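You operate a simulated robot arm through the tools that you are given. There is no shell and no other tool.

You run a simulated two-armed robot. Do the job below in one go: nothing can be reset, and whatever is moved stays where it is left.

TASK
Clip the white card down, rub out the smudge and colour the card's middle green.
Fine: clip first; eraser and crayon back where they were. A coat counts when it lies all over at full strength: go over it till it gets no stronger. What is to be rubbed or washed off counts as gone when no trace of it is left.

Only the result counts: the job must be done as asked and must still hold three seconds after the hand-in. Knocking over, shifting, dropping, spilling or breaking anything else fails it.

THE ROBOT
Two 7-joint arms with fingered hands on one trunk that stands fixed in place. Base frame: the origin is at the foot of the trunk, x ahead of it, y to its left, z up; the work surface is at about z = 0.74. Readings come in m, rad, newtons and seconds.
The left shoulder is at [0.06, 0.126, 1.307], the right one opposite. With the tool pointing down near the work surface each hand reaches from about 0.1 to 0.6 m from the base axis, measured 20 degrees to its own side. Payload 2.5 kg a hand.
The TCP of each hand is the grasp point between the finger pads, 0.03 m short of the fingertips. In the tool frame z runs along the fingers and y along their closing line. The gripper opens to 0.104 m. The gripper's body begins 0.035 m behind the TCP. The gripper is a hand of 5 fingers: y runs from the thumb to the fingers, the wrist lies at [-0.015, -0.104, -0.178] in the tool frame, and closing takes about 1.5 s.
Orientation is that of the tool frame in the base frame, as a unit quaternion [w, x, y, z]. With the fingers straight down and the wrist toward the robot, the tool's x, y and z point along [0, 1, 0], [1, 0, 0] and [0, 0, -1] of the base frame.

THE INTERFACE
- The arms move only by the tool send_rows. It takes "left_commands", "right_commands" or both (then of equal length, played together; a hand with none holds still); each is a list of rows, each a list of 2 entries, a list of its own where there are three numbers: the shift along the base's x, y, z in cm, then the turn, a rotation vector about the base's x, y, z in degrees. In form: [[[x, y, z], [wx, wy, wz]], ...]. A call has 1 to 20 rows; each row shifts and turns the commanded pose from where the row before left it. "left_hand" and "right_hand" are, for a hand that has rows, the opening, from 0 (shut) to 1 (fully open), set as the call begins (left out, the last holds). A row lasts 0.2 s, in which the tool goes at most 0.05 m and 0.15 rad; a call with a longer step from one row to the next is refused whole, and so is a gripper value outside its range. A pose out of reach is approached as far as the arm can. The call stops where the force on the tool passes 40 N (or 10 N more than at its start, if that is more) or the arm is blocked; 0.2 s more then pass. The fingers move at their own pace (about 0.153 m/s each) and stop on an object; they squeeze with about 24 N. The grip force told is the motor's: it shows also when the fingers shut on nothing. Time passes only in rows, and 0.2 s behind the last, so rows that do not move let the fingers close. The reply holds the time, the measured pose of the TCP, the force on the tool along the base axes, the opening and the grip force, in the units named above and with some noise, with the torque about the TCP (base axes, N m) and any sound that the robot's microphone picked up, and new pictures: "pictures" is both (left out), scene, wrist or none (wrist: the cameras of the hands that moved).
- Cameras (640 x 400 px; columns grow to the right, rows downward): "scene" is now at [0.0958, -0.0489, 1.4908]; the picture's right is [-0.65, -0.76, 0.00], its down [-0.61, 0.51, -0.61] and it looks along [0.46, -0.39, -0.79] (base axes); focal length 355 px, centre (320, 200). "left" rides on the left gripper at [-0.08, -0.078, -0.141] in its tool frame; the picture's right is [-0.78, -0.30, 0.56], its down [0.53, -0.78, 0.33] and it looks along [0.33, 0.56, 0.76] (tool axes); focal length 247 px, centre (320, 200). "right" rides on the right gripper at [0.08, -0.077, -0.141] in its tool frame; the picture's right is [-0.78, 0.30, -0.56], its down [-0.53, -0.78, 0.33] and it looks along [-0.33, 0.55, 0.76] (tool axes); focal length 247 px, centre (320, 200). There is no depth. A picture from a camera that has moved, and an enlarged one, comes with that camera's place and axes in the base frame and with its lens.
- lift_body(by): slides the trunk up (or, below 0, down) by that many m; the arms and the scene camera ride with it, the base frame stays. It gives what a move gives, with no picture.
- curl_fingers(index, middle, ring, little, thumb_bend, thumb_turn, hand): sets how far each is bent, from 0 (flat) to 1 (curled in); at 0.3 the hand is open as for a grip, at 0.7 the pads meet at the TCP. One left out holds its place. A second passes; each finger stops where it meets its share of the squeeze, and holds until it gets a number again. A gripper value or a shape takes the hand back. It gives what a move gives, with no picture; readings hold the bend of each and the force on index, middle, ring, little, thumb and palm. thumb_turn goes from beside the hand (0) to across from the fingers (1), as for a grip.
- hand_shape(shape, hand): the hand has 5 fingers and takes this shape, open, in about a second: jaw (thumb against the fingers, like two jaws); tri (thumb and two fingers); tip (a fingertip pinch); poke (one finger out to press); point (the index stretched); flat (the hand flat); cup (the hand cupped); fist (a fist). The gripper value then closes the fingers along that shape, each until it touches; the sizes above hold for jaw. It gives what a move gives, with no picture.
- turn_head(pan, tilt): turns the head with the scene camera to pan (to the left, within 1.501 rad either way) and tilt (down, from -0.506 to 1.204), counted from straight ahead of the robot. It gives what a move gives, and a new picture of the scene camera.
- zoom(camera, box): a new picture of the part [left, top, right, bottom] of that camera's present view, enlarged. It takes no simulated time.
- sign_off(): hands the job in; it is judged then, once.

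Places have to be worked out from the pictures, the camera data and where the tool is seen. Open the grippers and draw the arms clear of the work before you hand the job in, unless the task says otherwise.

The tools are called as a command line: name --argument value ..., lists and objects as JSON in quotes. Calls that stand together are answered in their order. send_rows: Moves the arms, as the interface text tells. Its arguments: {"type":"object","properties":{"left_commands":{"type":"array"},"left_hand":{"type":"number"},"right_commands":{"type":"array"},"right_hand":{"type":"number"},"pictures":{"type":"string","enum":["both","scene","wrist","none"]}},"required":[]} The other tools are called the same way: lift_body (by) slides the trunk up or down; hand_shape (shape, hand) gives the hand a shape; curl_fingers (index, middle, ring, little, thumb_bend, thumb_turn, hand) moves the fingers one by one; turn_head (pan, tilt) turns the head that bears the scene camera; zoom (camera, box) takes an enlarged picture of a part of a camera's view; sign_off () hands the job in.

At the start:

```text
clock: 0.0
left_ee_pos: [0.4416, -0.0248, 1.1013]
left_orientation: [-0.041, 0.675, 0.735, 0.053]
left_force: [-0.1, 0.3, 0.0]
left_wrist_torque: [-0.03, 0.01, 0.02]
left_width: 0.1037
left_grip_force: 0.2
left_shape: jaw
left_bend: [0.3, 0.3, 0.3, 0.3, 0.3, 0.97]
left_finger forces: [0.0, 0.1, 0.0, 0.0, 0.0, 0.1]
right_ee_pos: [0.2637, -0.4113, 1.0784]
right_orientation: [0.001, 0.707, 0.707, 0.0]
right_force: [-0.3, -1.1, -0.5]
right_wrist_torque: [-0.02, -0.02, 0.0]
right_width: 0.1036
right_grip_force: 0.0
right_shape: jaw
right_bend: [0.3, 0.3, 0.3, 0.3, 0.3, 0.98]
right_finger forces: [0.0, 0.0, 0.0, 0.0, 0.1, 0.1]
trunk travel left (down, up): [-0.702, 0.238]
head pan, tilt: [-0.703, 0.918]
```

scene: 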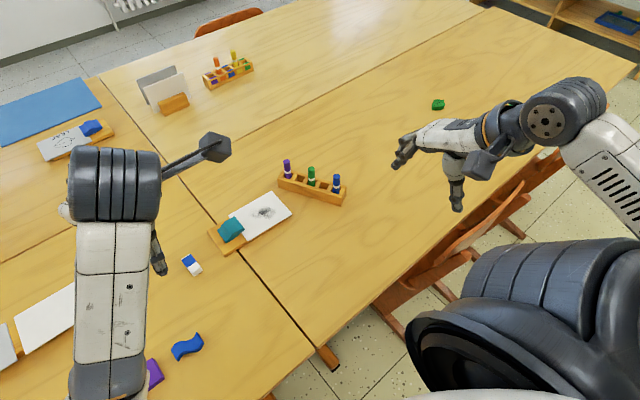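
right: 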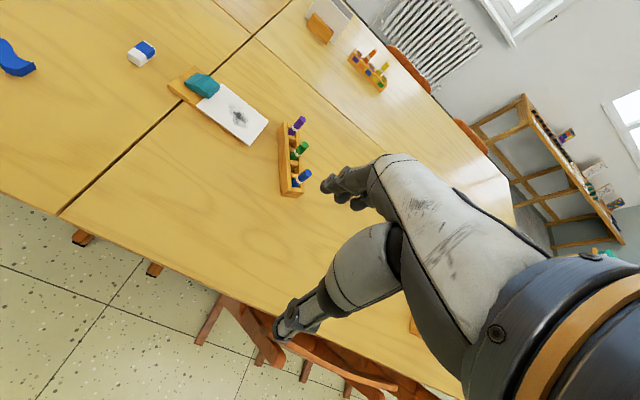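
left: 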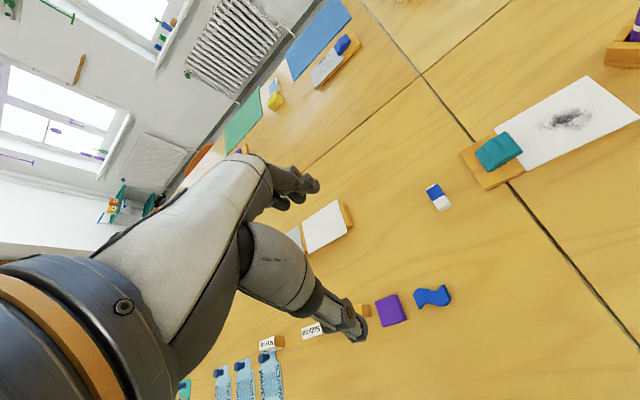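

I'll begin by looking closely at the card, clip, eraser and crayons in the scene view.

zoom --camera "scene" --box '[160, 140, 360, 265]'

zoom --camera "left" --box '[400, 60, 640, 210]'

zoom --camera "right" --box '[100, 30, 340, 180]'

```text
3.20 times, centred on (260, 202) of scene
camera zoom: at [0.0958, -0.0489, 1.4908], right [-0.65, -0.76, 0.0], down [-0.61, 0.51, -0.61], along [0.46, -0.39, -0.79], focal length 1137 px, centre (512, 192)
```

zoom: 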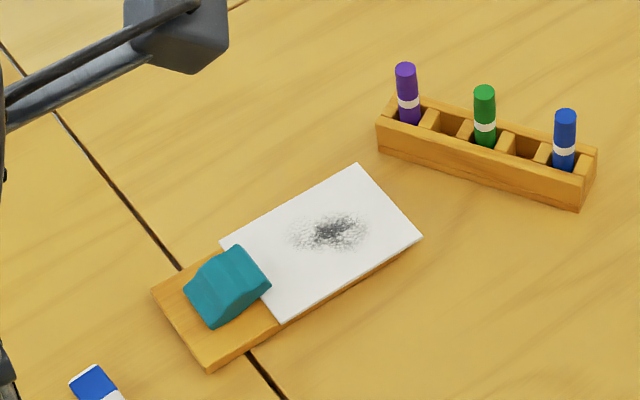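

```text
2.67 times, centred on (520, 135) of left
camera zoom: at [0.3714, -0.1286, 1.2287], right [-0.22, -0.72, -0.66], down [-0.82, 0.51, -0.28], along [0.53, 0.48, -0.7], focal length 659 px, centre (-213, 373)
```

zoom: 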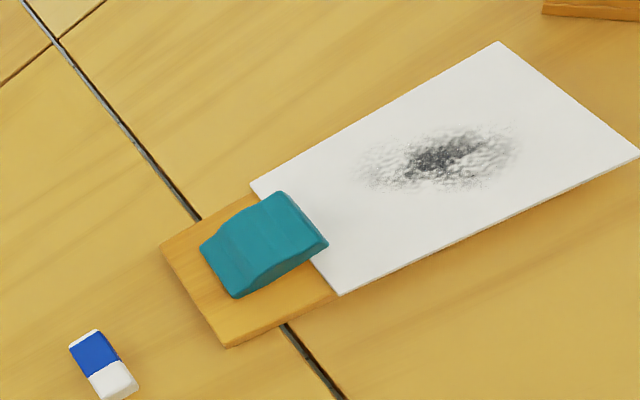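

```text
2.67 times, centred on (220, 105) of right
camera zoom: at [0.1865, -0.33, 1.221], right [0.3, -0.77, 0.56], down [-0.78, -0.54, -0.33], along [0.56, -0.33, -0.76], focal length 659 px, centre (587, 453)
```

zoom: 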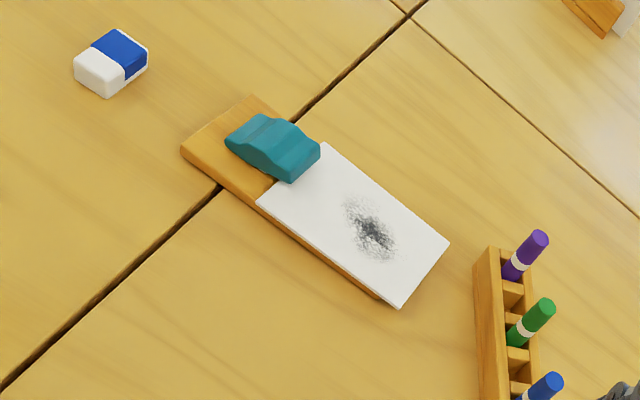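

The white card sits on a wooden board with its centre near (0.588, -0.268). The teal clip is at about (0.59, -0.18), the eraser at about (0.576, -0.07), and the green crayon in the rack at about (0.57, -0.42). I'll draw the left arm aside and bring the right hand over the card for a closer look.

send_rows --left_commands '[[[-1.5, 3.1, 0], [0, 0, 0]], [[-1.5, 3.1, 0], [0, 0, 0]], [[-1.5, 3.1, 0], [0, 0, 0]], [[-1.5, 3.1, 0], [0, 0, 0]], [[-1.5, 3.1, 0], [0, 0, 0]], [[-1.5, 3.1, 0], [0, 0, 0]], [[-1.5, 3.1, 0], [0, 0, 0]], [[-1.5, 3.1, 0], [0, 0, 0]]]' --right_commands '[[[2.5, 1.9, 0], [0, 0, 0]], [[2.5, 1.9, 0], [0, 0, 0]], [[2.5, 1.9, 0], [0, 0, 0]], [[2.5, 1.9, 0], [0, 0, 0]], [[2.5, 1.9, 0], [0, 0, 0]], [[2.5, 1.9, -1], [0, 0, 0]], [[2.5, 1.9, -1], [0, 0, 0]], [[2.5, 1.9, -1], [0, 0, 0]]]'

```text
clock: 1.1
left_ee_pos: [0.4092, 0.1204, 1.1504]
left_orientation: [0.001, 0.66, 0.742, 0.119]
left_force: [0.2, 0.5, -0.7]
left_wrist_torque: [-0.01, -0.01, -0.02]
left_width: 0.1039
left_grip_force: 0.1
left_shape: jaw
left_bend: [0.3, 0.3, 0.3, 0.3, 0.3, 0.98]
left_finger forces: [0.1, 0.0, 0.0, 0.0, 0.1, 0.0]
right_ee_pos: [0.3681, -0.3301, 1.0797]
right_orientation: [0.0, 0.706, 0.708, 0.0]
right_force: [0.4, -0.4, 0.4]
right_wrist_torque: [-0.01, -0.01, 0.0]
right_width: 0.1036
right_grip_force: 0.0
right_shape: jaw
right_bend: [0.3, 0.3, 0.3, 0.3, 0.3, 0.98]
right_finger forces: [0.0, 0.0, 0.0, 0.1, 0.1, 0.1]
trunk travel left (down, up): [-0.702, 0.238]
head pan, tilt: [-0.703, 0.918]
stopped in row 5 (left hand): the arm was blocked; the commanded pose is now the measured one
camera scene: at [0.0959, -0.0487, 1.4908], right [-0.65, -0.76, 0.0], down [-0.61, 0.51, -0.61], along [0.46, -0.39, -0.79], focal length 355 px, centre (320, 200)
camera right: at [0.2911, -0.2492, 1.2214], right [0.3, -0.77, 0.56], down [-0.78, -0.54, -0.33], along [0.56, -0.33, -0.76], focal length 247 px, centre (320, 200)
camera left: at [0.3221, 0.01, 1.261], right [-0.1, -0.69, -0.71], down [-0.78, 0.5, -0.38], along [0.62, 0.52, -0.59], focal length 247 px, centre (320, 200)
```

scene: 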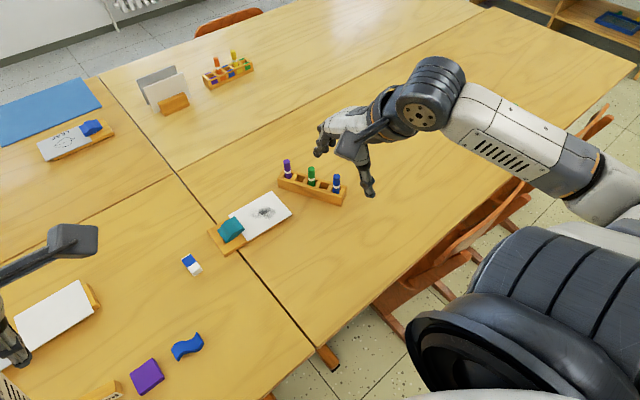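
right: 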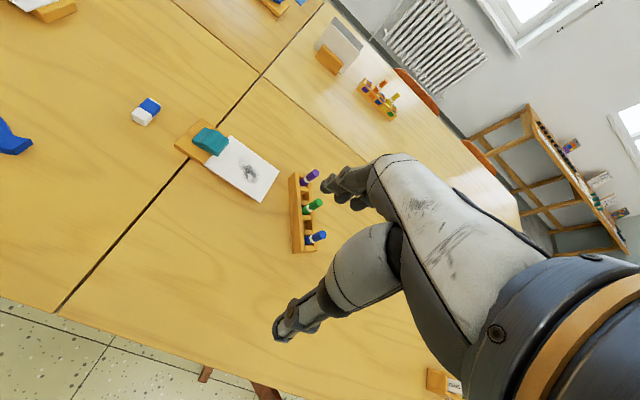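
left: 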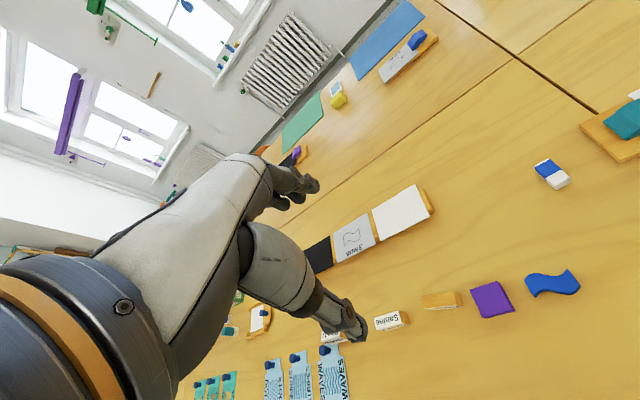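

The left arm got blocked (probably a joint limit), but it is now clear of the work. I'll bring the right hand on toward the card to look at the clip.

send_rows --right_commands '[[[2.5, 1.4, 0], [0, 0, 0]], [[2.5, 1.4, 0], [0, 0, 0]], [[2.5, 1.4, 0], [0, 0, 0]], [[2.5, 1.4, -1], [0, 0, 0]], [[2.5, 1.4, -2], [0, 0, 0]], [[2.5, 1.4, -2], [0, 0, 0]]]'

```text
clock: 2.5
left_ee_pos: [0.4098, 0.121, 1.15]
left_orientation: [0.0, 0.66, 0.742, 0.119]
left_force: [0.3, 0.8, -0.1]
left_wrist_torque: [-0.01, 0.0, -0.03]
left_width: 0.1036
left_grip_force: 0.0
left_shape: jaw
left_bend: [0.3, 0.3, 0.3, 0.3, 0.3, 0.98]
left_finger forces: [0.1, 0.0, 0.1, 0.0, 0.1, 0.0]
right_ee_pos: [0.5192, -0.2456, 1.0288]
right_orientation: [0.001, 0.707, 0.707, -0.001]
right_force: [0.4, 0.6, -0.7]
right_wrist_torque: [0.03, 0.03, -0.04]
right_width: 0.1037
right_grip_force: 0.1
right_shape: jaw
right_bend: [0.3, 0.3, 0.3, 0.3, 0.3, 0.98]
right_finger forces: [0.0, 0.0, 0.1, 0.0, 0.1, 0.0]
trunk travel left (down, up): [-0.702, 0.238]
head pan, tilt: [-0.703, 0.918]
camera scene: at [0.0963, -0.0487, 1.4908], right [-0.65, -0.76, 0.0], down [-0.61, 0.51, -0.61], along [0.46, -0.39, -0.79], focal length 355 px, centre (320, 200)
camera right: at [0.4418, -0.1645, 1.1709], right [0.3, -0.77, 0.56], down [-0.78, -0.54, -0.33], along [0.56, -0.33, -0.76], focal length 247 px, centre (320, 200)
```

scene: 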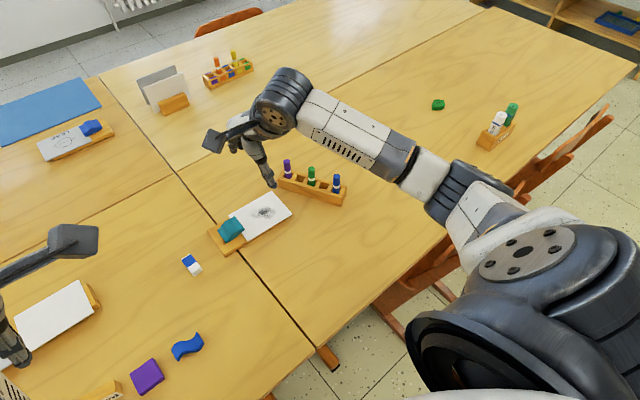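
right: 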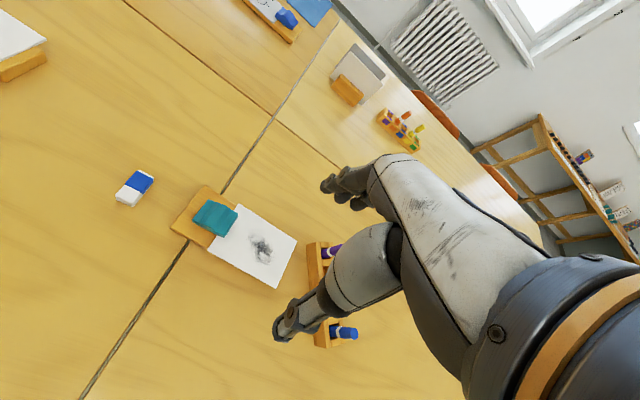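

zoom --camera "right" --box '[110, 160, 310, 285]'

zoom --camera "scene" --box '[200, 180, 300, 260]'

zoom --camera "scene" --box '[20, 90, 140, 170]'

zoom --camera "scene" --box '[0, 250, 240, 400]'

zoom --camera "left" --box '[180, 160, 640, 400]'

```text
3.20 times, centred on (210, 222) of right
camera zoom: at [0.4418, -0.1645, 1.1709], right [0.3, -0.77, 0.56], down [-0.78, -0.54, -0.33], along [0.56, -0.33, -0.76], focal length 790 px, centre (672, 128)
```

zoom: 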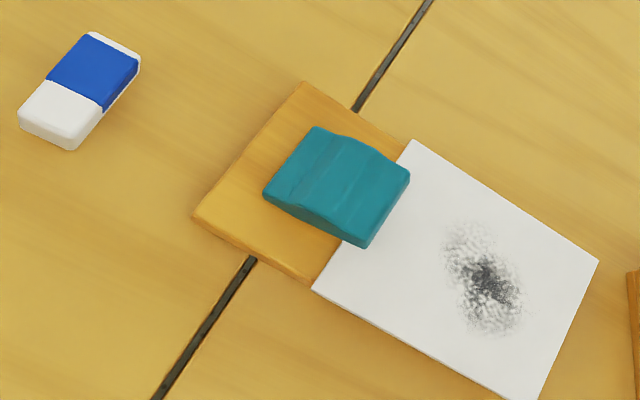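

```text
5.00 times, centred on (250, 220) of scene
camera zoom: at [0.0963, -0.0487, 1.4908], right [-0.65, -0.76, 0.0], down [-0.61, 0.51, -0.61], along [0.46, -0.39, -0.79], focal length 1776 px, centre (670, 100)
```

zoom: 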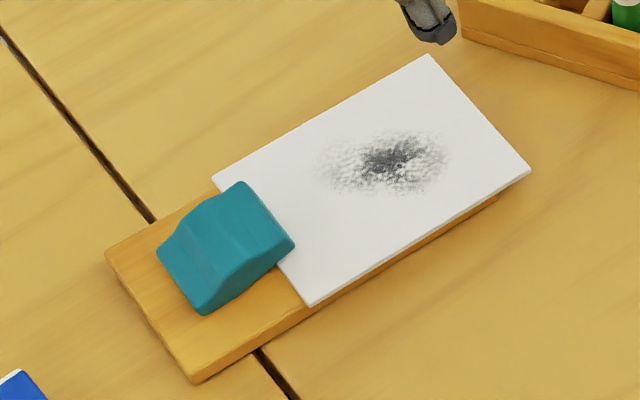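

```text
5.00 times, centred on (80, 130) of scene
camera zoom: at [0.0963, -0.0487, 1.4908], right [-0.65, -0.76, 0.0], down [-0.61, 0.51, -0.61], along [0.46, -0.39, -0.79], focal length 1776 px, centre (1520, 550)
```

zoom: 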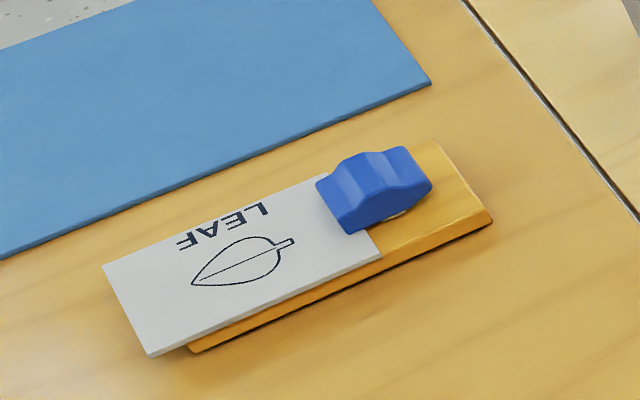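

```text
2.67 times, centred on (120, 325) of scene
camera zoom: at [0.0963, -0.0487, 1.4908], right [-0.65, -0.76, 0.0], down [-0.61, 0.51, -0.61], along [0.46, -0.39, -0.79], focal length 947 px, centre (853, -133)
```

zoom: 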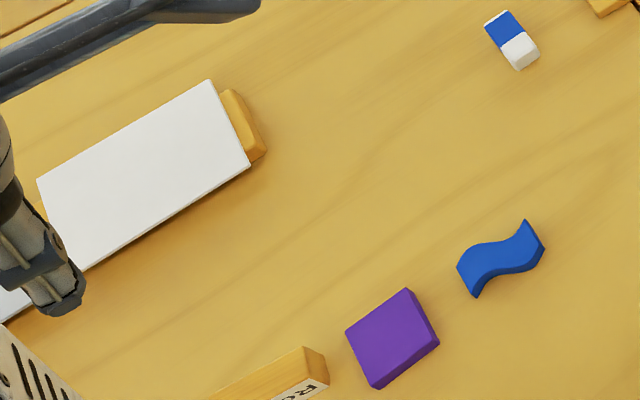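

```text
1.39 times, centred on (410, 280) of left
camera zoom: at [0.3223, 0.01, 1.2605], right [-0.1, -0.69, -0.71], down [-0.78, 0.5, -0.38], along [0.62, 0.52, -0.59], focal length 344 px, centre (195, 89)
```

zoom: 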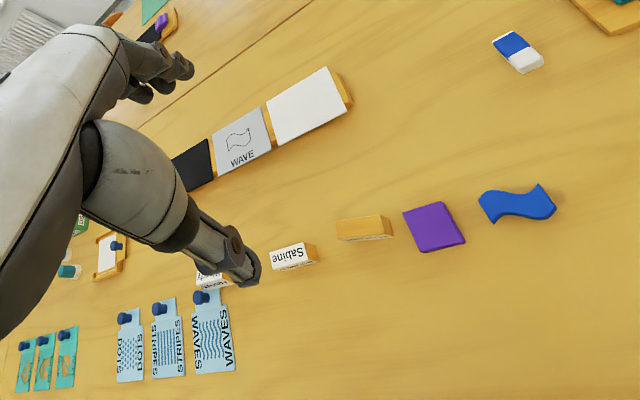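

I need a closer look at how the clip is built, so I'm lowering the right hand to get its camera nearer.

send_rows --right_commands '[[[0, 1.5, -3], [0, 0, 0]], [[0, 1.5, -3], [0, 0, 0]], [[0, 1.5, -3], [0, 0, 0]], [[0, 1.5, -3], [0, 0, 0]], [[0, 0, 0], [0, 0, 0]]]' --pictures "wrist"

zoom --camera "right" --box '[160, 160, 340, 280]'

```text
clock: 3.7
left_ee_pos: [0.4095, 0.1215, 1.1493]
left_orientation: [0.0, 0.66, 0.742, 0.12]
left_force: [-0.2, -0.5, -0.2]
left_wrist_torque: [-0.03, -0.01, -0.04]
left_width: 0.1038
left_grip_force: 0.0
left_shape: jaw
left_bend: [0.3, 0.3, 0.3, 0.3, 0.3, 0.98]
left_finger forces: [0.0, 0.0, 0.0, 0.0, 0.0, 0.1]
right_ee_pos: [0.5186, -0.1844, 0.9094]
right_orientation: [0.001, 0.705, 0.709, 0.0]
right_force: [0.7, 0.9, 0.5]
right_wrist_torque: [0.01, 0.0, -0.02]
right_width: 0.1037
right_grip_force: 0.1
right_shape: jaw
right_bend: [0.3, 0.3, 0.3, 0.3, 0.3, 0.98]
right_finger forces: [0.1, 0.0, 0.0, 0.0, 0.1, 0.0]
trunk travel left (down, up): [-0.702, 0.238]
head pan, tilt: [-0.703, 0.918]
camera right: at [0.4407, -0.1044, 1.0511], right [0.3, -0.77, 0.56], down [-0.78, -0.54, -0.33], along [0.56, -0.33, -0.76], focal length 247 px, centre (320, 200)
```

right: 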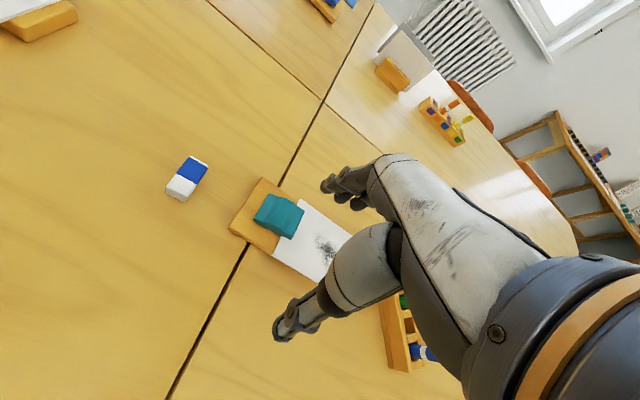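

```text
3.33 times, centred on (250, 220) of right
camera zoom: at [0.4407, -0.1044, 1.0511], right [0.3, -0.77, 0.56], down [-0.78, -0.54, -0.33], along [0.56, -0.33, -0.76], focal length 823 px, centre (553, 133)
```

zoom: 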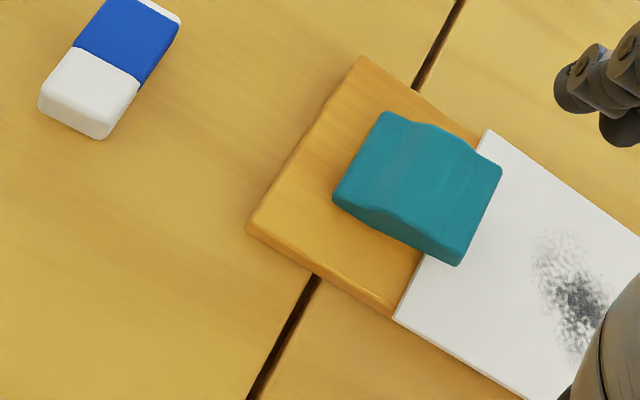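

The front end of the clip (towards the card, y≈-0.21) seems slightly raised over the card, so it probably has to be pressed down. The work is near the limit of reach, so I'll raise the hand, then lower the trunk for more forward reach.

send_rows --right_commands '[[[-1, -1, 4], [0, 0, 0]], [[-1, -1, 4], [0, 0, 0]], [[-1, -1, 4], [0, 0, 0]], [[-1, -1, 4], [0, 0, 0]], [[-1, -1, 4], [0, 0, 0]]]' --pictures "none"

turn_head --pan 0.5 --tilt 0.9

turn_head --pan -0.5 --tilt 1.15

```text
clock: 4.9
left_ee_pos: [0.4094, 0.1198, 1.1489]
left_orientation: [-0.001, 0.66, 0.742, 0.119]
left_force: [0.2, -0.8, 0.2]
left_wrist_torque: [0.05, 0.03, -0.01]
left_width: 0.1038
left_grip_force: 0.0
left_shape: jaw
left_bend: [0.3, 0.3, 0.3, 0.3, 0.3, 0.98]
left_finger forces: [0.0, 0.0, 0.1, 0.0, 0.0, 0.0]
right_ee_pos: [0.4688, -0.2358, 1.1099]
right_orientation: [0.0, 0.707, 0.707, 0.0]
right_force: [-0.5, 0.9, -0.4]
right_wrist_torque: [-0.02, 0.01, -0.02]
right_width: 0.1041
right_grip_force: 0.1
right_shape: jaw
right_bend: [0.3, 0.3, 0.3, 0.3, 0.3, 0.98]
right_finger forces: [0.0, 0.0, 0.0, 0.0, 0.1, 0.1]
trunk travel left (down, up): [-0.702, 0.238]
head pan, tilt: [-0.703, 0.918]
```

```text
clock: 6.3
left_ee_pos: [0.409, 0.1197, 1.1495]
left_orientation: [-0.001, 0.661, 0.741, 0.119]
left_force: [-0.1, -0.1, 0.1]
left_wrist_torque: [-0.03, 0.01, 0.03]
left_width: 0.104
left_grip_force: 0.0
left_shape: jaw
left_bend: [0.3, 0.3, 0.3, 0.3, 0.3, 0.98]
left_finger forces: [0.0, 0.1, 0.0, 0.0, 0.0, 0.0]
right_ee_pos: [0.4692, -0.2367, 1.1092]
right_orientation: [0.001, 0.706, 0.708, -0.001]
right_force: [0.0, 0.4, -0.5]
right_wrist_torque: [0.01, 0.0, 0.03]
right_width: 0.1036
right_grip_force: 0.1
right_shape: jaw
right_bend: [0.3, 0.3, 0.3, 0.3, 0.3, 0.98]
right_finger forces: [0.0, 0.0, 0.0, 0.1, 0.0, 0.0]
trunk travel left (down, up): [-0.702, 0.238]
head pan, tilt: [0.499, 0.901]
camera scene: at [0.1053, 0.0354, 1.4921], right [0.48, -0.88, 0.0], down [-0.69, -0.37, -0.62], along [0.55, 0.3, -0.78], focal length 355 px, centre (320, 200)
```

scene: 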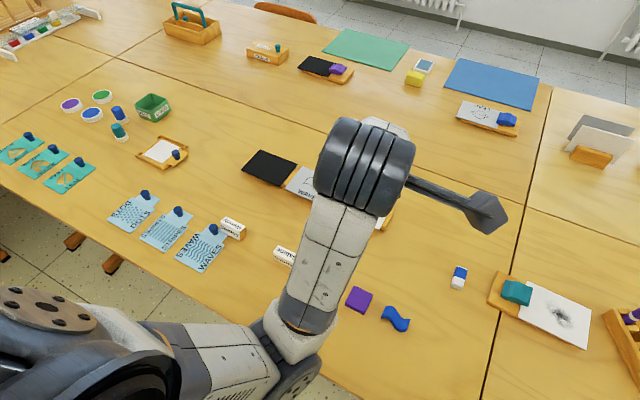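

```text
clock: 7.6
left_ee_pos: [0.4082, 0.1213, 1.1492]
left_orientation: [0.001, 0.66, 0.742, 0.12]
left_force: [0.1, 0.2, 0.4]
left_wrist_torque: [0.03, -0.01, 0.0]
left_width: 0.1039
left_grip_force: 0.2
left_shape: jaw
left_bend: [0.3, 0.3, 0.3, 0.3, 0.3, 0.98]
left_finger forces: [0.1, 0.0, 0.0, 0.0, 0.1, 0.0]
right_ee_pos: [0.4688, -0.2342, 1.1093]
right_orientation: [0.0, 0.706, 0.708, -0.001]
right_force: [-0.8, 0.5, 1.2]
right_wrist_torque: [0.0, -0.02, 0.05]
right_width: 0.1037
right_grip_force: 0.0
right_shape: jaw
right_bend: [0.3, 0.3, 0.3, 0.3, 0.3, 0.98]
right_finger forces: [0.1, 0.0, 0.1, 0.1, 0.0, 0.1]
trunk travel left (down, up): [-0.702, 0.238]
head pan, tilt: [-0.499, 1.15]
camera scene: at [0.0913, -0.0292, 1.4751], right [-0.48, -0.88, 0.0], down [-0.8, 0.44, -0.41], along [0.36, -0.2, -0.91], focal length 355 px, centre (320, 200)
```

scene: 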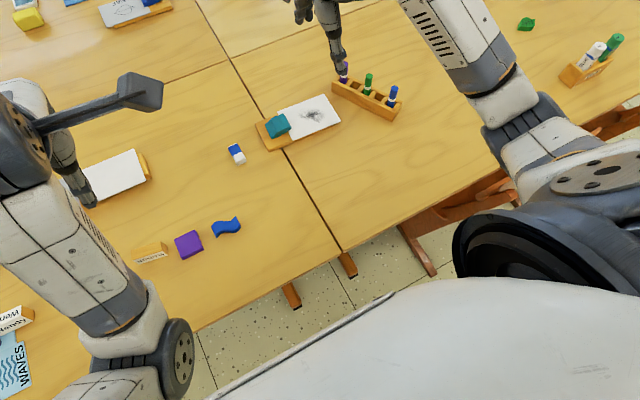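

The elbows are behind the table edge and there's room under both hands. I'll lower the trunk by 0.18 m.

lift_body --by -0.1

lift_body --by -0.08

turn_head --pan -0.45 --tilt 0.8

```text
clock: 8.9
left_ee_pos: [0.4099, 0.121, 1.0494]
left_orientation: [0.0, 0.66, 0.742, 0.12]
left_force: [-0.7, -0.6, 0.5]
left_wrist_torque: [0.0, 0.01, -0.02]
left_width: 0.1036
left_grip_force: 0.1
left_shape: jaw
left_bend: [0.3, 0.3, 0.3, 0.3, 0.3, 0.98]
left_finger forces: [0.1, 0.0, 0.0, 0.0, 0.0, 0.0]
right_ee_pos: [0.4701, -0.2364, 1.0083]
right_orientation: [0.001, 0.707, 0.707, 0.001]
right_force: [0.7, 1.2, 0.0]
right_wrist_torque: [-0.01, 0.0, -0.01]
right_width: 0.1036
right_grip_force: 0.0
right_shape: jaw
right_bend: [0.3, 0.3, 0.3, 0.3, 0.3, 0.98]
right_finger forces: [0.0, 0.0, 0.0, 0.1, 0.0, 0.0]
trunk travel left (down, up): [-0.602, 0.338]
head pan, tilt: [-0.499, 1.15]
```

```text
clock: 10.1
left_ee_pos: [0.4077, 0.1204, 0.9688]
left_orientation: [0.001, 0.66, 0.742, 0.119]
left_force: [1.5, 0.0, 0.4]
left_wrist_torque: [0.02, 0.01, -0.01]
left_width: 0.1037
left_grip_force: 0.0
left_shape: jaw
left_bend: [0.3, 0.3, 0.3, 0.3, 0.3, 0.98]
left_finger forces: [0.0, 0.0, 0.0, 0.0, 0.0, 0.0]
right_ee_pos: [0.4686, -0.2347, 0.9301]
right_orientation: [0.0, 0.707, 0.707, -0.001]
right_force: [0.0, -0.3, 0.3]
right_wrist_torque: [0.02, -0.01, 0.02]
right_width: 0.1038
right_grip_force: 0.1
right_shape: jaw
right_bend: [0.3, 0.3, 0.3, 0.3, 0.3, 0.98]
right_finger forces: [0.0, 0.0, 0.1, 0.1, 0.1, 0.0]
trunk travel left (down, up): [-0.522, 0.418]
head pan, tilt: [-0.499, 1.15]
```

```text
clock: 10.9
left_ee_pos: [0.4089, 0.1202, 0.969]
left_orientation: [0.0, 0.66, 0.742, 0.119]
left_force: [-0.4, -0.7, -0.8]
left_wrist_torque: [0.0, 0.01, 0.05]
left_width: 0.1039
left_grip_force: 0.1
left_shape: jaw
left_bend: [0.3, 0.3, 0.3, 0.3, 0.3, 0.98]
left_finger forces: [0.0, 0.1, 0.0, 0.0, 0.1, 0.0]
right_ee_pos: [0.4698, -0.235, 0.9291]
right_orientation: [0.001, 0.707, 0.708, 0.0]
right_force: [0.1, 0.1, 0.1]
right_wrist_torque: [-0.01, -0.03, 0.02]
right_width: 0.1038
right_grip_force: 0.1
right_shape: jaw
right_bend: [0.3, 0.3, 0.3, 0.3, 0.3, 0.98]
right_finger forces: [0.0, 0.0, 0.0, 0.0, 0.0, 0.0]
trunk travel left (down, up): [-0.522, 0.418]
head pan, tilt: [-0.45, 0.799]
camera scene: at [0.1116, -0.0358, 1.3199], right [-0.44, -0.9, 0.0], down [-0.65, 0.31, -0.7], along [0.63, -0.3, -0.72], focal length 355 px, centre (320, 200)
```

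scene: 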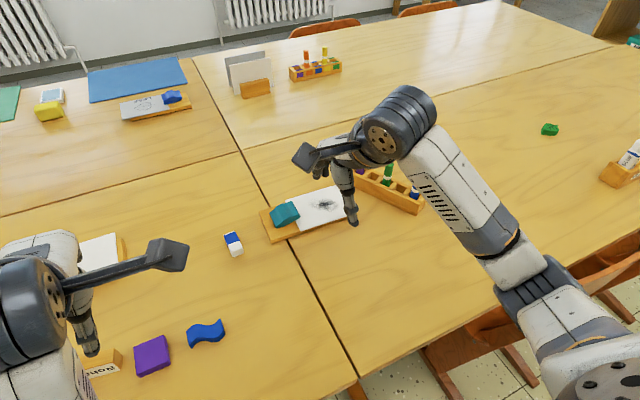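

The clip can be seen from a lower angle now, so I'll zoom in on it, and on the closed blue clip to compare.

zoom --camera "scene" --box '[255, 180, 351, 240]'

zoom --camera "scene" --box '[110, 80, 206, 140]'

hand_shape --hand "right" --shape "poke"

send_rows --right_commands '[[[1, 2, 0], [0, 0, 0]], [[0, 0, 0], [0, 0, 0]]]'

```text
6.67 times, centred on (303, 210) of scene
camera zoom: at [0.1116, -0.0358, 1.3199], right [-0.44, -0.9, 0.0], down [-0.65, 0.31, -0.7], along [0.63, -0.3, -0.72], focal length 2368 px, centre (433, 133)
```

zoom: 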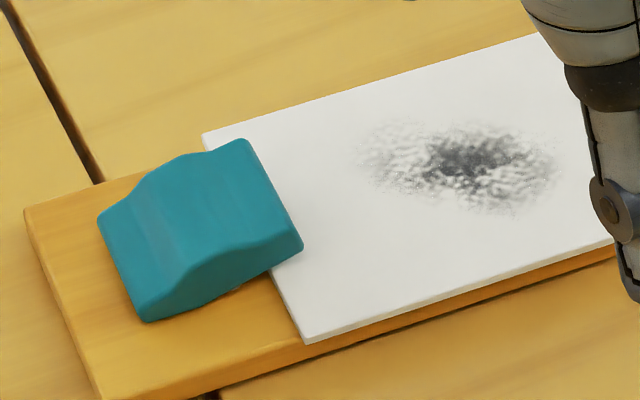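

```text
6.67 times, centred on (158, 110) of scene
camera zoom: at [0.1116, -0.0358, 1.3199], right [-0.44, -0.9, 0.0], down [-0.65, 0.31, -0.7], along [0.63, -0.3, -0.72], focal length 2368 px, centre (1400, 800)
```

zoom: 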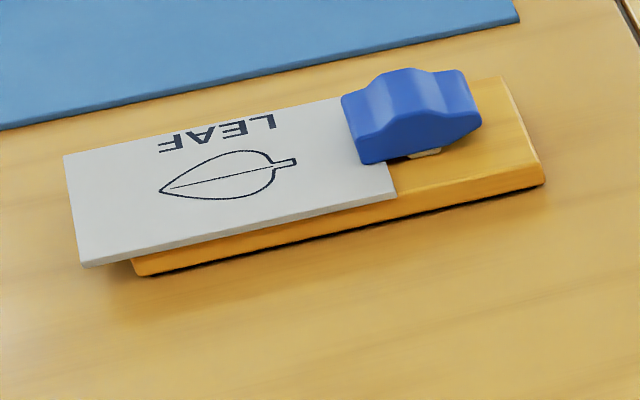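

```text
clock: 11.8
left_ee_pos: [0.4091, 0.1194, 0.9697]
left_orientation: [0.0, 0.66, 0.742, 0.119]
left_force: [-0.2, 0.7, 0.6]
left_wrist_torque: [0.0, -0.04, 0.0]
left_width: 0.1038
left_grip_force: 0.1
left_shape: jaw
left_bend: [0.3, 0.3, 0.3, 0.3, 0.3, 0.98]
left_finger forces: [0.0, 0.1, 0.0, 0.1, 0.0, 0.0]
right_ee_pos: [0.4699, -0.2348, 0.9298]
right_orientation: [0.001, 0.706, 0.708, 0.0]
right_force: [0.3, -1.1, 0.6]
right_wrist_torque: [-0.04, 0.01, 0.01]
right_width: 0.0001
right_grip_force: 0.1
right_shape: poke
right_bend: [0.7, 0.7, 0.99, 0.99, 1.0, 1.0]
right_finger forces: [0.0, 0.0, 0.1, 0.0, 0.0, 0.1]
trunk travel left (down, up): [-0.522, 0.418]
head pan, tilt: [-0.45, 0.799]
```

```text
clock: 12.4
left_ee_pos: [0.4088, 0.1206, 0.9684]
left_orientation: [0.001, 0.66, 0.742, 0.119]
left_force: [-0.4, -0.5, 0.0]
left_wrist_torque: [-0.04, 0.01, 0.0]
left_width: 0.1038
left_grip_force: 0.1
left_shape: jaw
left_bend: [0.3, 0.3, 0.3, 0.3, 0.3, 0.98]
left_finger forces: [0.0, 0.1, 0.1, 0.0, 0.0, 0.0]
right_ee_pos: [0.4787, -0.2154, 0.9284]
right_orientation: [0.0, 0.707, 0.707, -0.001]
right_force: [0.4, -0.3, 0.3]
right_wrist_torque: [0.02, 0.03, 0.01]
right_width: 0.0
right_grip_force: 0.0
right_shape: poke
right_bend: [0.7, 0.7, 0.99, 0.99, 1.0, 1.0]
right_finger forces: [0.1, 0.0, 0.0, 0.0, 0.1, 0.0]
trunk travel left (down, up): [-0.522, 0.418]
head pan, tilt: [-0.45, 0.799]
camera scene: at [0.1117, -0.0357, 1.32], right [-0.44, -0.9, 0.0], down [-0.65, 0.31, -0.7], along [0.63, -0.3, -0.72], focal length 355 px, centre (320, 200)
camera right: at [0.4015, -0.1345, 1.0706], right [0.3, -0.77, 0.56], down [-0.78, -0.54, -0.33], along [0.56, -0.34, -0.76], focal length 247 px, centre (320, 200)
```

scene: 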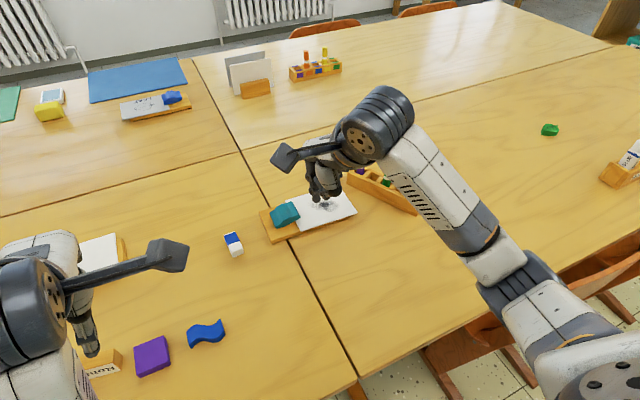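
right: 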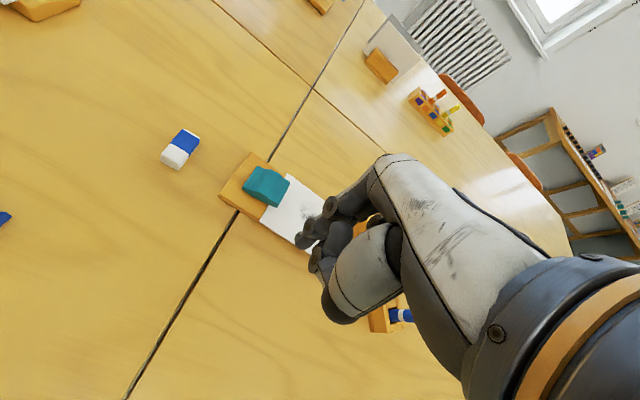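

Comparing the two settles it: the teal clip is rocked open (rear down, front up over the card), and the blue one is closed (front down). I'll check where the poking fingertip is.

zoom --camera "right" --box '[240, 140, 440, 340]'

zoom --camera "scene" --box '[250, 120, 400, 240]'

```text
2.00 times, centred on (340, 240) of right
camera zoom: at [0.4015, -0.1345, 1.0706], right [0.3, -0.77, 0.56], down [-0.78, -0.54, -0.33], along [0.56, -0.34, -0.76], focal length 494 px, centre (280, 120)
```

zoom: 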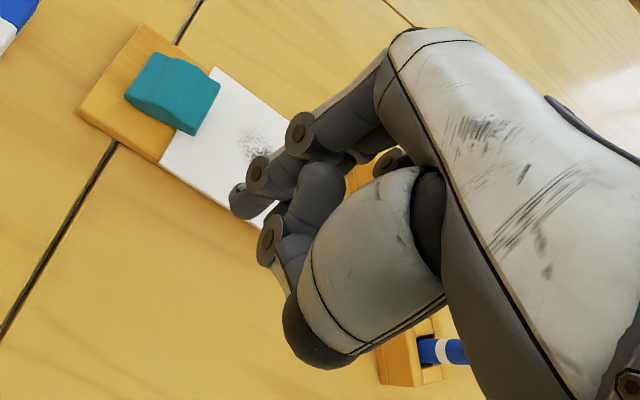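

```text
3.33 times, centred on (325, 180) of scene
camera zoom: at [0.1117, -0.0357, 1.32], right [-0.44, -0.9, 0.0], down [-0.65, 0.31, -0.7], along [0.63, -0.3, -0.72], focal length 1184 px, centre (303, 267)
```

zoom: 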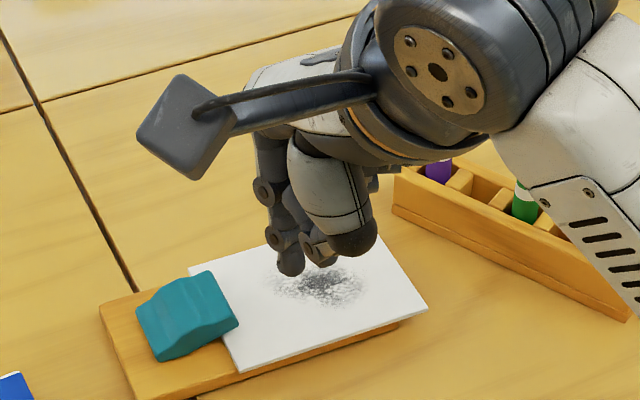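

The two pressing fingertips sit about 3 cm below the TCP and nearly straight under it. I'll move them above the front half of the clip at about (0.59, -0.203).

send_rows --right_commands '[[[2.2, 0.25, 0], [0, 0, 0]], [[2.2, 0.25, 0], [0, 0, 0]], [[2.2, 0.25, -1], [0, 0, 0]], [[2.2, 0.25, -2], [0, 0, 0]], [[2.2, 0.25, -3], [0, 0, 0]], [[0, 0, -1], [0, 0, 0]], [[0, 0, 0], [0, 0, 0]]]'

zoom --camera "scene" --box '[240, 160, 368, 240]'

zoom --camera "right" --box '[200, 140, 400, 265]'

```text
clock: 14.0
left_ee_pos: [0.4091, 0.1194, 0.9694]
left_orientation: [0.0, 0.66, 0.742, 0.119]
left_force: [-0.3, 0.3, -0.3]
left_wrist_torque: [-0.03, 0.0, 0.01]
left_width: 0.1038
left_grip_force: 0.0
left_shape: jaw
left_bend: [0.3, 0.3, 0.3, 0.3, 0.3, 0.98]
left_finger forces: [0.0, 0.0, 0.1, 0.1, 0.0, 0.0]
right_ee_pos: [0.5901, -0.2036, 0.8592]
right_orientation: [0.001, 0.707, 0.708, -0.001]
right_force: [-0.7, -0.2, 0.6]
right_wrist_torque: [0.01, 0.0, 0.0]
right_width: 0.0
right_grip_force: 0.1
right_shape: poke
right_bend: [0.7, 0.7, 0.99, 0.99, 1.0, 1.0]
right_finger forces: [0.0, 0.1, 0.1, 0.0, 0.1, 0.1]
trunk travel left (down, up): [-0.522, 0.418]
head pan, tilt: [-0.45, 0.799]
camera scene: at [0.1116, -0.0358, 1.32], right [-0.44, -0.9, 0.0], down [-0.65, 0.31, -0.7], along [0.63, -0.3, -0.72], focal length 355 px, centre (320, 200)
camera right: at [0.5117, -0.1233, 1.0011], right [0.3, -0.77, 0.56], down [-0.78, -0.54, -0.33], along [0.56, -0.33, -0.76], focal length 247 px, centre (320, 200)
```

scene: 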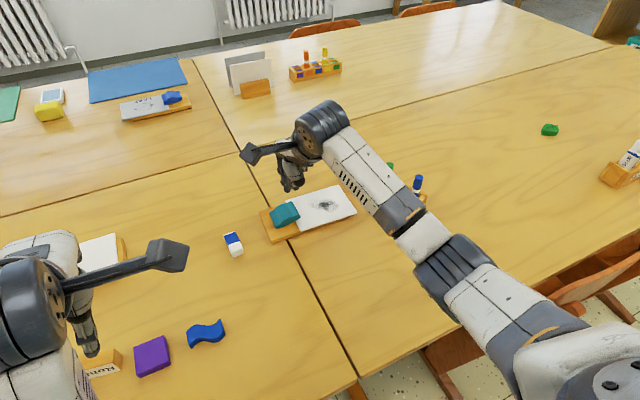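
right: 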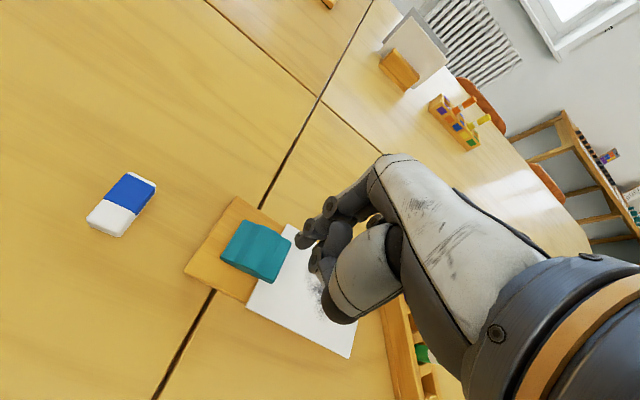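

```text
5.00 times, centred on (304, 200) of scene
camera zoom: at [0.1116, -0.0358, 1.32], right [-0.44, -0.9, 0.0], down [-0.65, 0.31, -0.7], along [0.63, -0.3, -0.72], focal length 1776 px, centre (400, 200)
```

zoom: 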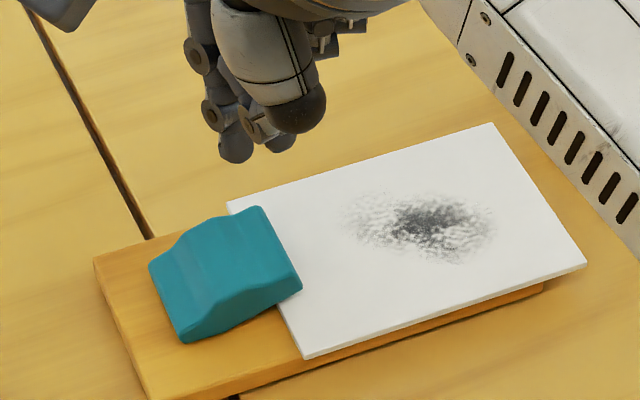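

```text
3.20 times, centred on (300, 202) of right
camera zoom: at [0.5117, -0.1233, 1.0011], right [0.3, -0.77, 0.56], down [-0.78, -0.54, -0.33], along [0.56, -0.33, -0.76], focal length 790 px, centre (384, 192)
```

zoom: 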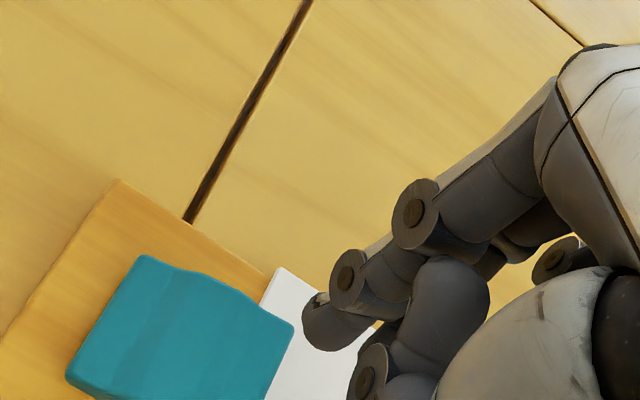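

The fingertips line up with the clip's front half. I'm pressing straight down slowly.

send_rows --right_commands '[[[0, 0, -1.5], [0, 0, 0]], [[0, 0, -1.5], [0, 0, 0]], [[0, 0, -0.7], [0, 0, 0]], [[0, 0, -0.5], [0, 0, 0]], [[0, 0, -0.3], [0, 0, 0]], [[0, 0, -0.3], [0, 0, 0]], [[0, 0, -0.3], [0, 0, 0]], [[0, 0, -0.3], [0, 0, 0]]]'

zoom --camera "scene" --box '[240, 160, 368, 240]'

```text
clock: 15.8
left_ee_pos: [0.4094, 0.1202, 0.9685]
left_orientation: [0.0, 0.66, 0.742, 0.119]
left_force: [-0.3, 0.0, -0.4]
left_wrist_torque: [0.01, -0.01, 0.01]
left_width: 0.1039
left_grip_force: 0.1
left_shape: jaw
left_bend: [0.3, 0.3, 0.3, 0.3, 0.3, 0.98]
left_finger forces: [0.0, 0.0, 0.1, 0.0, 0.0, 0.0]
right_ee_pos: [0.5895, -0.2029, 0.805]
right_orientation: [0.001, 0.706, 0.708, 0.0]
right_force: [0.5, 0.3, 0.4]
right_wrist_torque: [-0.03, 0.0, 0.04]
right_width: 0.0
right_grip_force: 0.1
right_shape: poke
right_bend: [0.7, 0.7, 0.99, 0.99, 1.0, 1.0]
right_finger forces: [0.0, 0.0, 0.0, 0.0, 0.0, 0.1]
trunk travel left (down, up): [-0.522, 0.418]
head pan, tilt: [-0.45, 0.799]
camera scene: at [0.1116, -0.0358, 1.32], right [-0.44, -0.9, 0.0], down [-0.65, 0.31, -0.7], along [0.63, -0.3, -0.72], focal length 355 px, centre (320, 200)
camera right: at [0.5112, -0.1223, 0.9468], right [0.3, -0.77, 0.56], down [-0.78, -0.54, -0.33], along [0.56, -0.33, -0.76], focal length 247 px, centre (320, 200)
```

scene: 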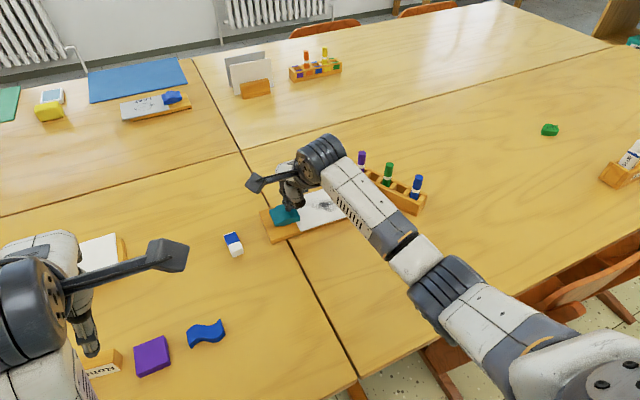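
right: 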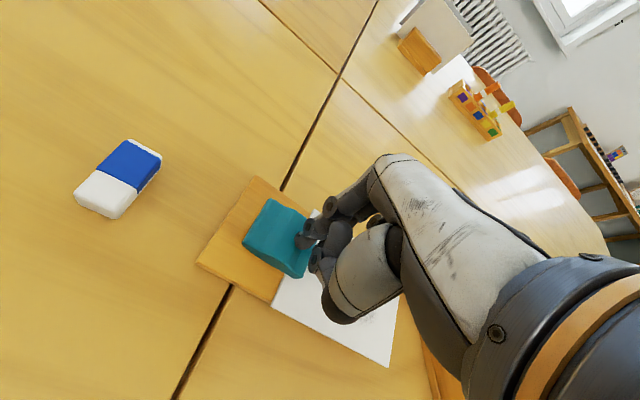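

```text
5.00 times, centred on (304, 200) of scene
camera zoom: at [0.1116, -0.0358, 1.32], right [-0.44, -0.9, 0.0], down [-0.65, 0.31, -0.7], along [0.63, -0.3, -0.72], focal length 1776 px, centre (400, 200)
```

zoom: 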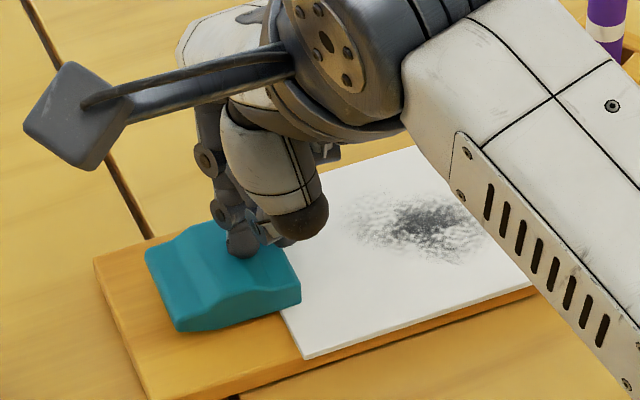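

The clip already looks rocked forward, with little force. I'll press further until there's firm resistance.

send_rows --right_commands '[[[0, 0, -0.3], [0, 0, 0]], [[0, 0, -0.3], [0, 0, 0]], [[0, 0, -0.3], [0, 0, 0]], [[0, 0, -0.3], [0, 0, 0]], [[0, 0, -0.3], [0, 0, 0]], [[0, 0, -0.3], [0, 0, 0]]]'

zoom --camera "scene" --box '[240, 160, 368, 240]'

```text
clock: 17.2
left_ee_pos: [0.4076, 0.1224, 0.9715]
left_orientation: [0.001, 0.659, 0.743, 0.12]
left_force: [-0.7, -0.3, 0.2]
left_wrist_torque: [-0.01, 0.01, 0.01]
left_width: 0.1039
left_grip_force: 0.0
left_shape: jaw
left_bend: [0.3, 0.3, 0.3, 0.3, 0.3, 0.98]
left_finger forces: [0.0, 0.0, 0.1, 0.1, 0.0, 0.0]
right_ee_pos: [0.595, -0.2002, 0.8013]
right_orientation: [0.012, 0.705, 0.709, 0.012]
right_force: [5.7, 0.1, 39.3]
right_wrist_torque: [0.09, -0.06, -0.02]
right_width: 0.0002
right_grip_force: 0.1
right_shape: poke
right_bend: [0.7, 0.7, 0.99, 0.99, 1.0, 1.0]
right_finger forces: [35.7, 3.8, 0.0, 0.0, 0.1, 0.0]
trunk travel left (down, up): [-0.522, 0.418]
head pan, tilt: [-0.45, 0.799]
camera scene: at [0.1081, -0.0344, 1.3207], right [-0.44, -0.9, 0.0], down [-0.64, 0.31, -0.7], along [0.63, -0.3, -0.71], focal length 355 px, centre (320, 200)
camera right: at [0.5116, -0.1206, 0.94], right [0.28, -0.77, 0.57], down [-0.76, -0.54, -0.36], along [0.58, -0.33, -0.74], focal length 247 px, centre (320, 200)
```

scene: 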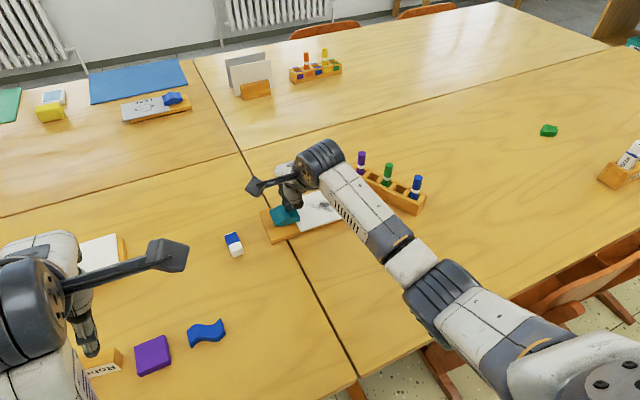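
right: 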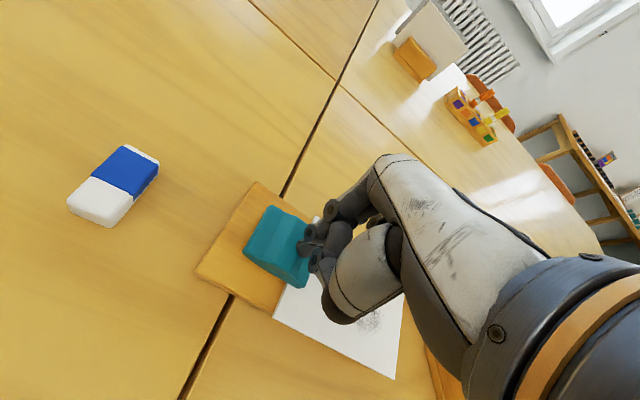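

```text
5.00 times, centred on (304, 200) of scene
camera zoom: at [0.1081, -0.0344, 1.3207], right [-0.44, -0.9, 0.0], down [-0.64, 0.31, -0.7], along [0.63, -0.3, -0.71], focal length 1776 px, centre (400, 200)
```

zoom: 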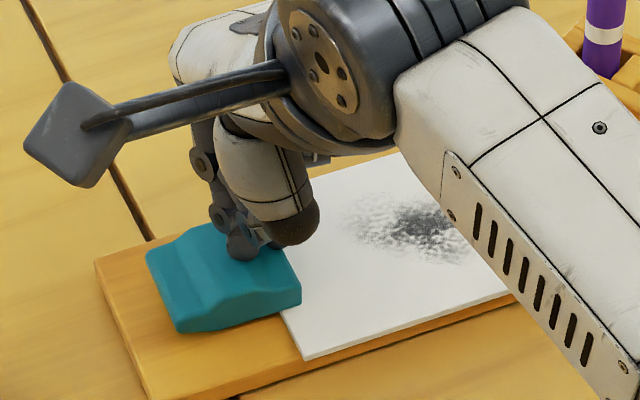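

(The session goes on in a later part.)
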